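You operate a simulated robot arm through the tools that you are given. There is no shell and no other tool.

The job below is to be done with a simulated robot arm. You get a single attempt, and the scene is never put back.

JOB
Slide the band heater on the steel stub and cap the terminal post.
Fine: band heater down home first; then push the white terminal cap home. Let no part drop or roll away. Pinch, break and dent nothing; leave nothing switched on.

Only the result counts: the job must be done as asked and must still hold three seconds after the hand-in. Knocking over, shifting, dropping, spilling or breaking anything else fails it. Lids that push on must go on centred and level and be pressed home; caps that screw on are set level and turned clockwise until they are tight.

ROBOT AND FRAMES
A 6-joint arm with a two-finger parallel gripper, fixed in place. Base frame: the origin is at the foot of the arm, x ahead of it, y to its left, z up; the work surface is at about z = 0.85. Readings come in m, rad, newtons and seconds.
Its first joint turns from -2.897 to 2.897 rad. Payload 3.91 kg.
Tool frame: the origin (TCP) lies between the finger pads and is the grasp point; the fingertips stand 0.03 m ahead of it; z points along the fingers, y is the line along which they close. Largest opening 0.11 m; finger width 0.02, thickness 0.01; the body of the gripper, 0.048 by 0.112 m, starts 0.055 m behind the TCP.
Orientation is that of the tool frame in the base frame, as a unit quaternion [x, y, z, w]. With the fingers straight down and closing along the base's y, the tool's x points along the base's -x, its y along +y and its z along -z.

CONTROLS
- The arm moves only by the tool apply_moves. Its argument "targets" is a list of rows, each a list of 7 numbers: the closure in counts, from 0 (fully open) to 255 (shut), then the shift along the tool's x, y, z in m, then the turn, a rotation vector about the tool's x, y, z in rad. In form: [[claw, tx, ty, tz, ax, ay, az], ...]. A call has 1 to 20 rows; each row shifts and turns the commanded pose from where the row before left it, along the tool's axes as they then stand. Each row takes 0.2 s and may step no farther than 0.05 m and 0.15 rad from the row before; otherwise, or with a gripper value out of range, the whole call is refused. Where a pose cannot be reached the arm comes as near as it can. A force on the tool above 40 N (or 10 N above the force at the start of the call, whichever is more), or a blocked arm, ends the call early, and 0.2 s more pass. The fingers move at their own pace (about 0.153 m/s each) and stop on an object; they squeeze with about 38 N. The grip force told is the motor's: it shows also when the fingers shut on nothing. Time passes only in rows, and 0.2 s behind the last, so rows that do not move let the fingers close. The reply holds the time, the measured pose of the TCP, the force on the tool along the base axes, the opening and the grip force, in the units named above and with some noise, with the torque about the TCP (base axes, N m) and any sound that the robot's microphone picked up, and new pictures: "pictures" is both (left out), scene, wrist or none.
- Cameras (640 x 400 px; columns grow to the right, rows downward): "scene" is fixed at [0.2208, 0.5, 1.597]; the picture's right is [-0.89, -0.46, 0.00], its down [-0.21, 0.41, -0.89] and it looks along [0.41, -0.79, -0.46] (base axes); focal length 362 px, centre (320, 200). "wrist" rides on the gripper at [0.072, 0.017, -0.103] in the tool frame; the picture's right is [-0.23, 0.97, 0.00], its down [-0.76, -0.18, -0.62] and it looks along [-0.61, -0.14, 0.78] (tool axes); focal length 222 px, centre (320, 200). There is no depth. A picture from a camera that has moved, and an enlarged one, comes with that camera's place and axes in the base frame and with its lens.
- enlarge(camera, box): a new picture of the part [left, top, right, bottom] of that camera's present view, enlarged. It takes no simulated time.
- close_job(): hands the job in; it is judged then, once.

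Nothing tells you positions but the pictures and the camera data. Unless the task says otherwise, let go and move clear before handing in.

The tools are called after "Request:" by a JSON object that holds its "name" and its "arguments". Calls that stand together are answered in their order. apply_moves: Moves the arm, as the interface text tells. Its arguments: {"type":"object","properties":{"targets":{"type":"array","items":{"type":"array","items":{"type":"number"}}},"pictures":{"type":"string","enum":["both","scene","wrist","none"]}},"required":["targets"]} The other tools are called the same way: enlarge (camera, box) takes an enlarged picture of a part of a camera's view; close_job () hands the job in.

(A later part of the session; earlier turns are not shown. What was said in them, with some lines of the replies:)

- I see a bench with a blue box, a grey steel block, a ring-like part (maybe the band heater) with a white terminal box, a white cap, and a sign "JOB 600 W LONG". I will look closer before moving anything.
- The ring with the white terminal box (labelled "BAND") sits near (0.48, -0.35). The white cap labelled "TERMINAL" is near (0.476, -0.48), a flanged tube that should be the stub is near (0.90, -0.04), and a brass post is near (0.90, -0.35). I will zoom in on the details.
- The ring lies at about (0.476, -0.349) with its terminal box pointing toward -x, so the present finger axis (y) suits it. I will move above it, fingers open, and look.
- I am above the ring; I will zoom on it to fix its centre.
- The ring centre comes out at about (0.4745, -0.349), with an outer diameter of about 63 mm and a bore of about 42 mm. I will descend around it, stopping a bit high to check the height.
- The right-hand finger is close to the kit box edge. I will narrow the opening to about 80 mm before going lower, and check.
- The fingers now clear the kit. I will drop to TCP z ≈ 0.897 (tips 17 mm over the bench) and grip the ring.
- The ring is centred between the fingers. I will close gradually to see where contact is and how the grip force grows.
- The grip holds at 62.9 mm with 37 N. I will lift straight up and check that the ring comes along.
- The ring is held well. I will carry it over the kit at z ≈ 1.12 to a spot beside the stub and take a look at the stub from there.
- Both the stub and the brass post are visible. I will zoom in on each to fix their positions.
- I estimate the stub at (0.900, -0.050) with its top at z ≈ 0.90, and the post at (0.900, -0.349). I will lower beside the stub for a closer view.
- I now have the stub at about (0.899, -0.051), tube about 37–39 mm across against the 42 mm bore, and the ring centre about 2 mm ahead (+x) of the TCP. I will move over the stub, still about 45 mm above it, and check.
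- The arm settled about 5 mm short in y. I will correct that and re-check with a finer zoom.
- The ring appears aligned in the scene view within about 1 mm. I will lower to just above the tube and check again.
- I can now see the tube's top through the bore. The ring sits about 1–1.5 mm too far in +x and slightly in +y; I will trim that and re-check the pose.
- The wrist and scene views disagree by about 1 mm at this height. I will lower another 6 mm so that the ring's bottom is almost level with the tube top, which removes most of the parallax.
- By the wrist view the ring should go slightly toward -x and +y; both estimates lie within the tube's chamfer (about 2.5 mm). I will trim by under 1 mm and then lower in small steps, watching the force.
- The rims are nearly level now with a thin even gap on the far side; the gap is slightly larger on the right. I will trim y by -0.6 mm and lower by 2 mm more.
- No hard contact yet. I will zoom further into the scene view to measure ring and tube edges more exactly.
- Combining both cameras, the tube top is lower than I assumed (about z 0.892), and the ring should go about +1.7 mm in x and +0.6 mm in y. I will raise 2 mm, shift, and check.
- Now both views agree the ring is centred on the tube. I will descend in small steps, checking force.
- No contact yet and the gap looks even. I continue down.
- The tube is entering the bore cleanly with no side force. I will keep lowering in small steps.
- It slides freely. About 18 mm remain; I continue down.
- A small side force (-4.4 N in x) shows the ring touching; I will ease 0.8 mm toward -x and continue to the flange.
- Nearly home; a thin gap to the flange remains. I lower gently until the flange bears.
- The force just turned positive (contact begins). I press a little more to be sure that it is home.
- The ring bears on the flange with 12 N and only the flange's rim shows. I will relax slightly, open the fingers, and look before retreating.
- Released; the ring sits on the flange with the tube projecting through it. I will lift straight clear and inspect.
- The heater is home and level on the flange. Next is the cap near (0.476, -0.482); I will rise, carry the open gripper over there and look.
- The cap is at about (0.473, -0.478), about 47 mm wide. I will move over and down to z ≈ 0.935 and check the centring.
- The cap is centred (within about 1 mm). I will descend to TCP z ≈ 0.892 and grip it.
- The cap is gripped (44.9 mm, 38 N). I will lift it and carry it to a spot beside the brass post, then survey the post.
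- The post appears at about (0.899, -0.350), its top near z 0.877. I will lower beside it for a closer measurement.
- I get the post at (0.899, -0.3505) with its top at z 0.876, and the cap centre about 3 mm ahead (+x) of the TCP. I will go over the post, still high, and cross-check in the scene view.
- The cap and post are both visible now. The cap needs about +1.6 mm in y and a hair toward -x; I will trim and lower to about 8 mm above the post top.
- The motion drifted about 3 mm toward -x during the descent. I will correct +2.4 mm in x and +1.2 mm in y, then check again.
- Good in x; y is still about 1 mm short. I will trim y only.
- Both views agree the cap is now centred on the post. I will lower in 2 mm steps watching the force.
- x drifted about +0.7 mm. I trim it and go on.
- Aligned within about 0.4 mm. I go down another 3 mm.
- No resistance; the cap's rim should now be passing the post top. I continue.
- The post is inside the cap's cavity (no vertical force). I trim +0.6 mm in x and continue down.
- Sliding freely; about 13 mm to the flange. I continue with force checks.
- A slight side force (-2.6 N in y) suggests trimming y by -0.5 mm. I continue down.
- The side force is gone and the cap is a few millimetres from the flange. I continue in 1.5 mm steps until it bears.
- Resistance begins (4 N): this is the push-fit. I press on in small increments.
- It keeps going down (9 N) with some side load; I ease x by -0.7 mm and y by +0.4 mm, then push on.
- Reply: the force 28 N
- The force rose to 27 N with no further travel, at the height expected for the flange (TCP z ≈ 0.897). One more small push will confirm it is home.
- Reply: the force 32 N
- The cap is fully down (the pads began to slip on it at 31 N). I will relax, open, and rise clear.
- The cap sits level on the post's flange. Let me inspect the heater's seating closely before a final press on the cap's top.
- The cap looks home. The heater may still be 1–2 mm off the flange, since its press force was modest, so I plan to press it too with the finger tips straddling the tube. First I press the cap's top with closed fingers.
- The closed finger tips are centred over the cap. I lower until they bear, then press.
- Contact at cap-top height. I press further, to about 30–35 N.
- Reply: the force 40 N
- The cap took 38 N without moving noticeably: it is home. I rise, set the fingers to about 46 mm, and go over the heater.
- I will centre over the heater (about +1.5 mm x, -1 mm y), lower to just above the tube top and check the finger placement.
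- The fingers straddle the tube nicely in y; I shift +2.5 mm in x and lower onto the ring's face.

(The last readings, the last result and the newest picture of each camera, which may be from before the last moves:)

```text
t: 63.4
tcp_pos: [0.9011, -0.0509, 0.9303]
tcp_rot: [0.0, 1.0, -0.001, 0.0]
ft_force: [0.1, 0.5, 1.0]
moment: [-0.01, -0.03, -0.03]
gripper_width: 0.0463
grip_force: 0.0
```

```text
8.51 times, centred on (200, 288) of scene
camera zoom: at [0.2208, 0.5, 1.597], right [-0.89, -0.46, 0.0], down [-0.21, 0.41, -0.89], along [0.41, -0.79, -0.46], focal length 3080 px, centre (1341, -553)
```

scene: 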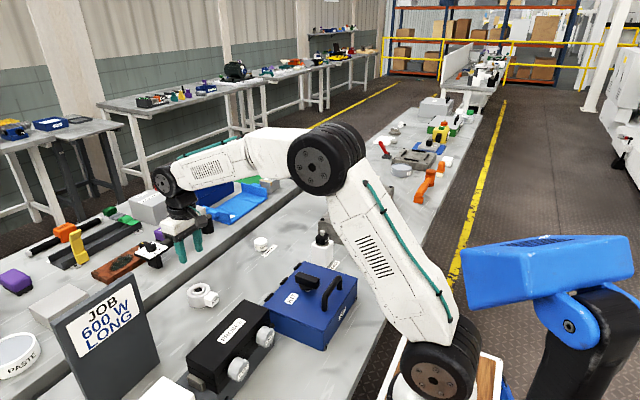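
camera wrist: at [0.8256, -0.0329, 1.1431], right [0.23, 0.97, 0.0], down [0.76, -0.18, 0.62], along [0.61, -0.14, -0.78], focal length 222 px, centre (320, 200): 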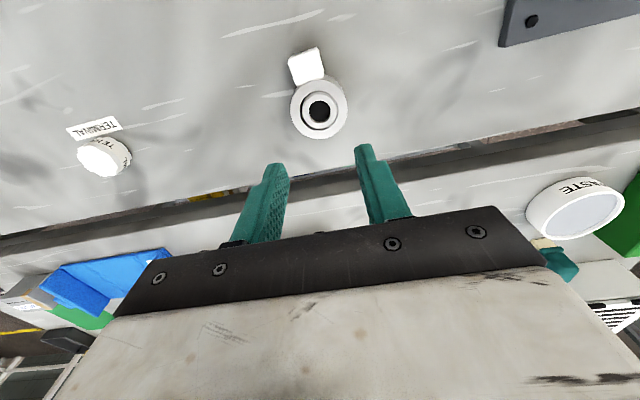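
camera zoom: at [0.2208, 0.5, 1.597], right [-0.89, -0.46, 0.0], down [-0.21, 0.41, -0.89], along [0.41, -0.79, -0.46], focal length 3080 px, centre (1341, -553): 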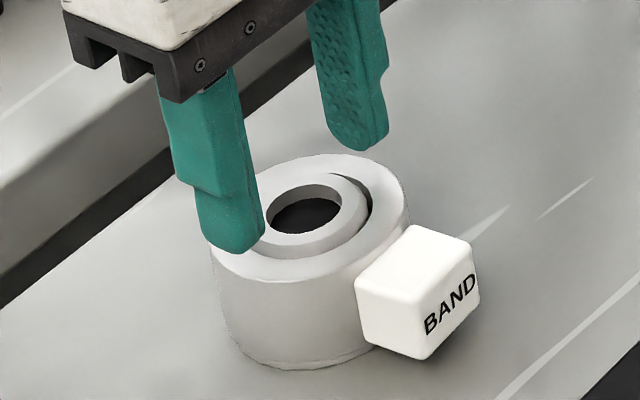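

Well centred. I trim y by -0.6 mm and lower to contact.

Request:
{"name": "apply_moves", "arguments": {"targets": [[148, 0, -0.0006, 0.003, 0, 0, 0], [148, 0, 0, 0.003, 0, 0, 0], [148, 0, 0, 0.002, 0, 0, 0], [148, 0, 0, 0.002, 0, 0, 0], [148, 0, 0, 0, 0, 0, 0]], "pictures": "none"}}

Request:
{"name": "enlarge", "arguments": {"camera": "scene", "box": [180, 265, 220, 312]}}

Request:
{"name": "enlarge", "arguments": {"camera": "wrist", "box": [250, 90, 390, 220]}}

```text
t: 64.6
tcp_pos: [0.8992, -0.0523, 0.9212]
tcp_rot: [0.001, 1.0, 0.0, 0.0]
ft_force: [0.0, 0.2, -0.1]
moment: [0.02, -0.01, -0.03]
gripper_width: 0.0463
grip_force: 0.1
```

```text
8.51 times, centred on (200, 288) of scene
camera zoom: at [0.2208, 0.5, 1.597], right [-0.89, -0.46, 0.0], down [-0.21, 0.41, -0.89], along [0.41, -0.79, -0.46], focal length 3080 px, centre (1341, -553)
```

zoom: 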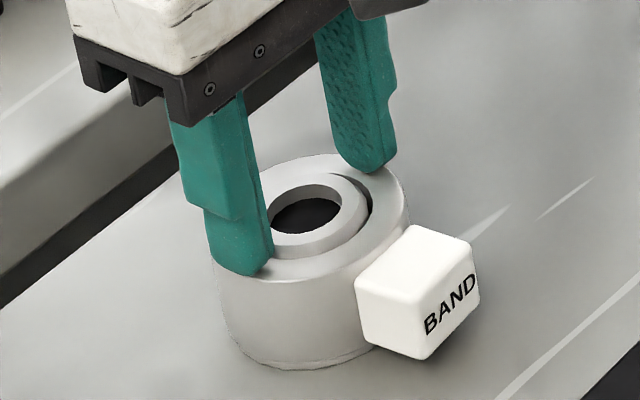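

```text
3.08 times, centred on (320, 155) of wrist
camera zoom: at [0.8274, -0.0352, 1.0247], right [0.23, 0.97, 0.0], down [0.76, -0.18, 0.62], along [0.61, -0.14, -0.78], focal length 684 px, centre (320, 338)
```

zoom: 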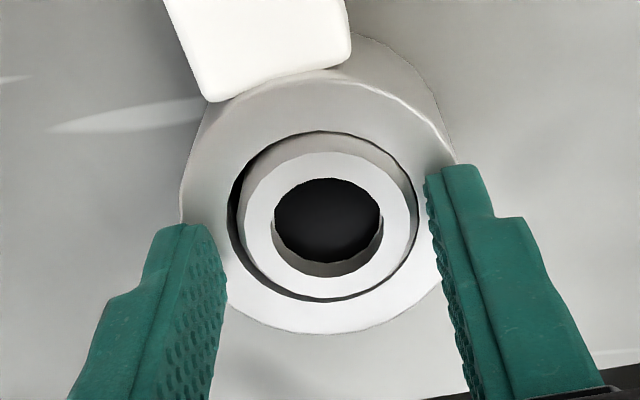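

Tips are nearly at the ring's face without contact. I trim y by +1 mm and continue in 1 mm steps.

Request:
{"name": "apply_moves", "arguments": {"targets": [[148, 0, 0.001, 0, 0, 0, 0], [148, 0, 0, 0.001, 0, 0, 0], [148, 0, 0, 0.001, 0, 0, 0], [148, 0, 0, 0.001, 0, 0, 0], [148, 0, 0, 0, 0, 0, 0]], "pictures": "none"}}

```text
t: 65.8
tcp_pos: [0.9001, -0.0507, 0.9199]
tcp_rot: [0.001, 1.0, -0.001, 0.001]
ft_force: [-3.9, -3.4, 24.2]
moment: [-0.05, 0.22, 0.1]
gripper_width: 0.0461
grip_force: 0.0
```

It took 24 N with a hard stop at ring-top z ≈ 0.889–0.890, i.e. the ring's bottom is on the flange. I check the view and then retreat.

Request:
{"name": "enlarge", "arguments": {"camera": "scene", "box": [180, 265, 220, 312]}}

Request:
{"name": "apply_moves", "arguments": {"targets": [[148, 0, 0, -0.003, 0, 0, 0], [148, 0, 0, -0.02, 0, 0, 0], [148, 0, 0, -0.04, 0, 0, 0], [148, 0, 0, -0.045, 0, 0, 0], [148, 0.03, -0.03, -0.02, 0, 0, 0], [148, 0.03, -0.03, -0.02, 0, 0, 0], [148, 0.035, -0.03, 0, 0, 0, 0], [148, 0.035, -0.03, 0, 0, 0, 0], [148, 0, 0, 0, 0, 0, 0]]}}

Request:
{"name": "enlarge", "arguments": {"camera": "scene", "box": [180, 275, 220, 312]}}

Request:
{"name": "enlarge", "arguments": {"camera": "scene", "box": [245, 228, 279, 256]}}

Request:
{"name": "enlarge", "arguments": {"camera": "scene", "box": [160, 220, 420, 380]}}

```text
8.51 times, centred on (200, 288) of scene
camera zoom: at [0.2208, 0.5, 1.597], right [-0.89, -0.46, 0.0], down [-0.21, 0.41, -0.89], along [0.41, -0.79, -0.46], focal length 3080 px, centre (1341, -553)
```

zoom: 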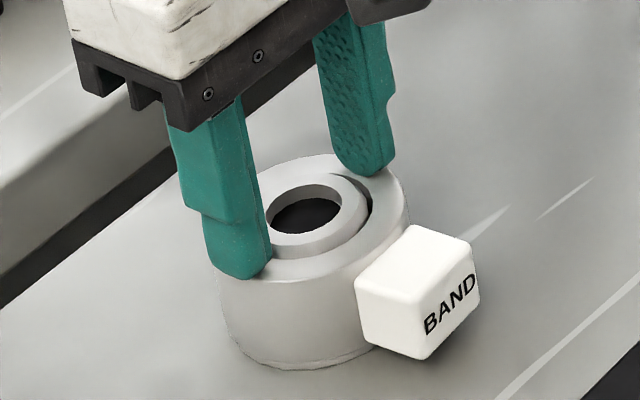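

```text
t: 67.8
tcp_pos: [0.7726, -0.1733, 1.0653]
tcp_rot: [0.0, 1.0, 0.001, 0.0]
ft_force: [0.9, 0.0, 0.3]
moment: [0.01, -0.01, -0.02]
gripper_width: 0.0466
grip_force: 0.1
camera wrist: at [0.7001, -0.1557, 1.1696], right [0.23, 0.97, 0.0], down [0.76, -0.18, 0.62], along [0.61, -0.14, -0.78], focal length 222 px, centre (320, 200)
```

scene: 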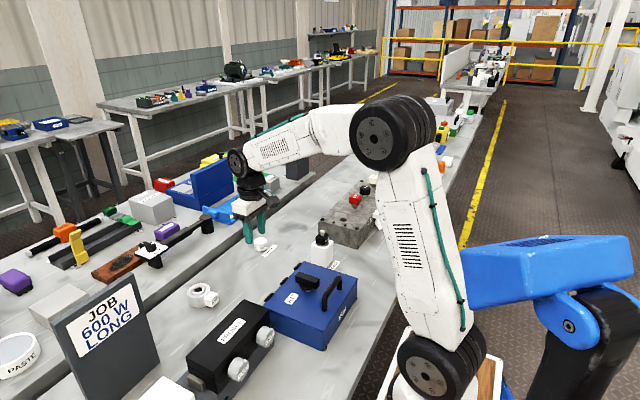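
wrist: 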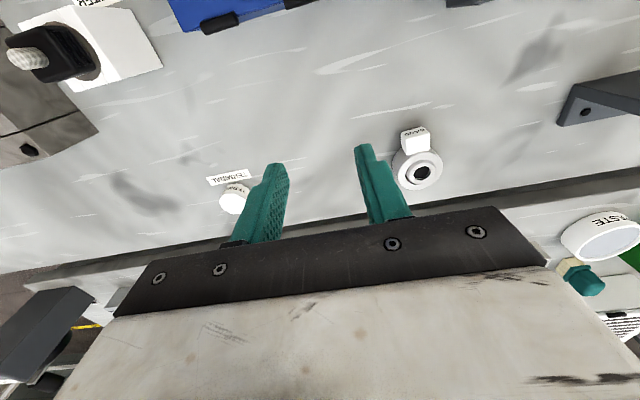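

```text
10.81 times, centred on (200, 294) of scene
camera zoom: at [0.2208, 0.5, 1.597], right [-0.89, -0.46, 0.0], down [-0.21, 0.41, -0.89], along [0.41, -0.79, -0.46], focal length 3913 px, centre (1617, -811)
```

zoom: 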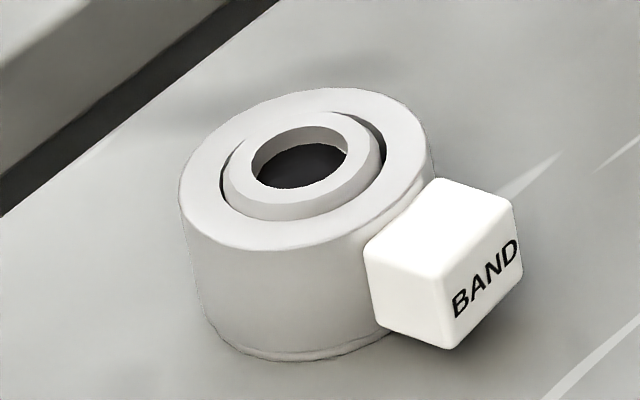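

```text
14.29 times, centred on (262, 242) of scene
camera zoom: at [0.2208, 0.5, 1.597], right [-0.89, -0.46, 0.0], down [-0.21, 0.41, -0.89], along [0.41, -0.79, -0.46], focal length 5170 px, centre (1149, -400)
```

zoom: 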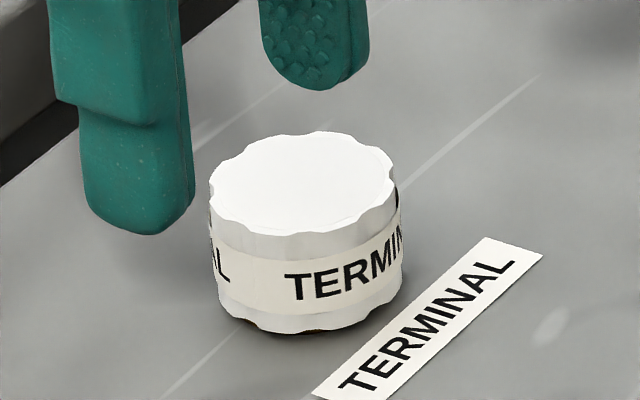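

```text
2.46 times, centred on (290, 300) of scene
camera zoom: at [0.2208, 0.5, 1.597], right [-0.89, -0.46, 0.0], down [-0.21, 0.41, -0.89], along [0.41, -0.79, -0.46], focal length 891 px, centre (394, -46)
```

zoom: 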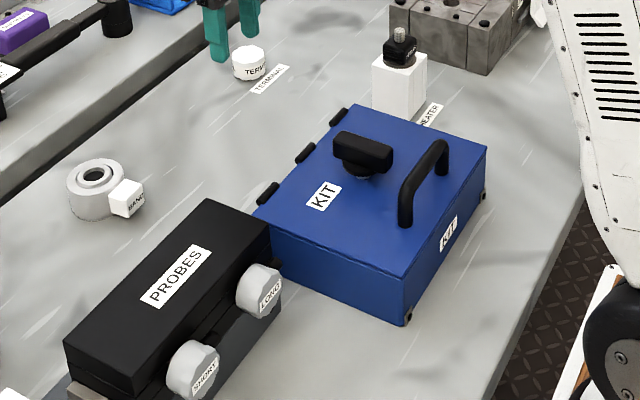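

Both parts sit home and nothing else has moved. A last look at the heater switch box confirms whether it is untouched and off.

Request:
{"name": "enlarge", "arguments": {"camera": "wrist", "box": [0, 0, 180, 120]}}

Request:
{"name": "enlarge", "arguments": {"camera": "scene", "box": [300, 220, 360, 280]}}

Request:
{"name": "enlarge", "arguments": {"camera": "wrist", "box": [370, 110, 470, 200]}}

```text
3.33 times, centred on (90, 60) of wrist
camera zoom: at [0.7001, -0.1557, 1.1696], right [0.23, 0.97, 0.0], down [0.76, -0.18, 0.62], along [0.61, -0.14, -0.78], focal length 740 px, centre (1087, 667)
```

zoom: 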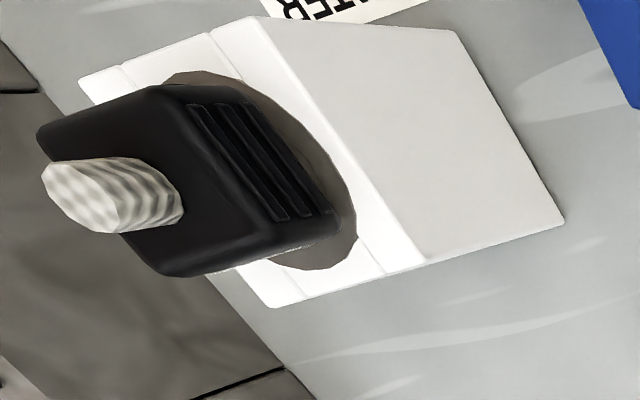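

```text
6.67 times, centred on (330, 250) of scene
camera zoom: at [0.2208, 0.5, 1.597], right [-0.89, -0.46, 0.0], down [-0.21, 0.41, -0.89], along [0.41, -0.79, -0.46], focal length 2413 px, centre (253, -133)
```

zoom: 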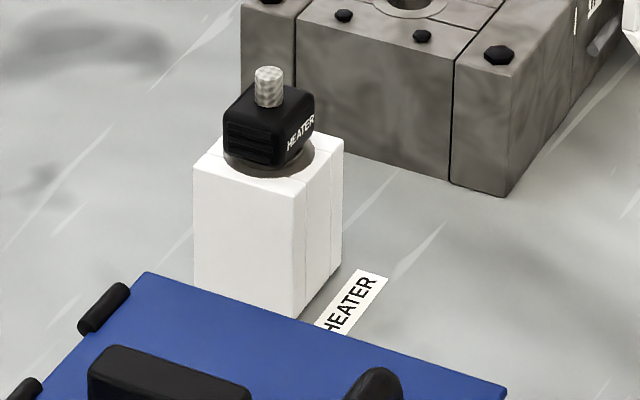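

```text
4.44 times, centred on (420, 155) of wrist
camera zoom: at [0.7001, -0.1557, 1.1696], right [0.23, 0.97, 0.0], down [0.76, -0.18, 0.62], along [0.61, -0.14, -0.78], focal length 987 px, centre (-124, 400)
```

zoom: 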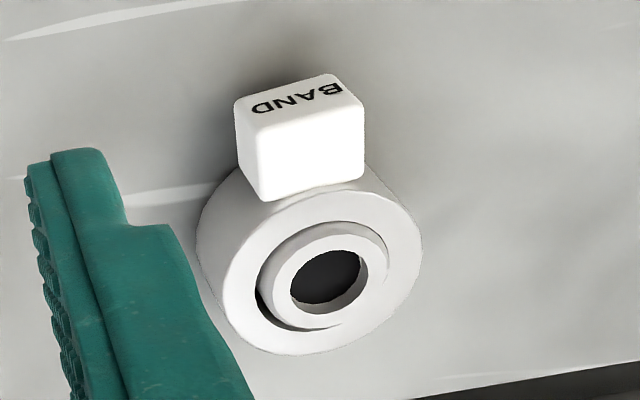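

The heater sits home and level on the stub and the cap is home on the post. The gripper is clear, and everything else looks as it did at the start, including the heater switch box, which I never touched. I hand the job in.

Request:
{"name": "close_job", "arguments": {}}

```text
The job is handed in.
```

The band heater is down on the steel stub and the white terminal cap is pushed onto the terminal post. I have handed the job in; no verdict came back.

- **Band heater:** It went on first and slid down freely. I then pressed it with about 24 N and it met a hard stop at the height expected for the stub's flange. It looks level in both cameras.
- **Terminal cap:** I pushed it on and then pressed its top with about 38 N. It barely moved under that press, and it sits level on the post's flange.
- **Everything else:** Nothing was dropped, and I saw no sign that anything else moved. I did not touch the heater switch box. It looked the same at the end as at the start, but it has no visible on/off mark, so I could not confirm from the pictures that it is off.

The gripper is empty and clear of both parts.
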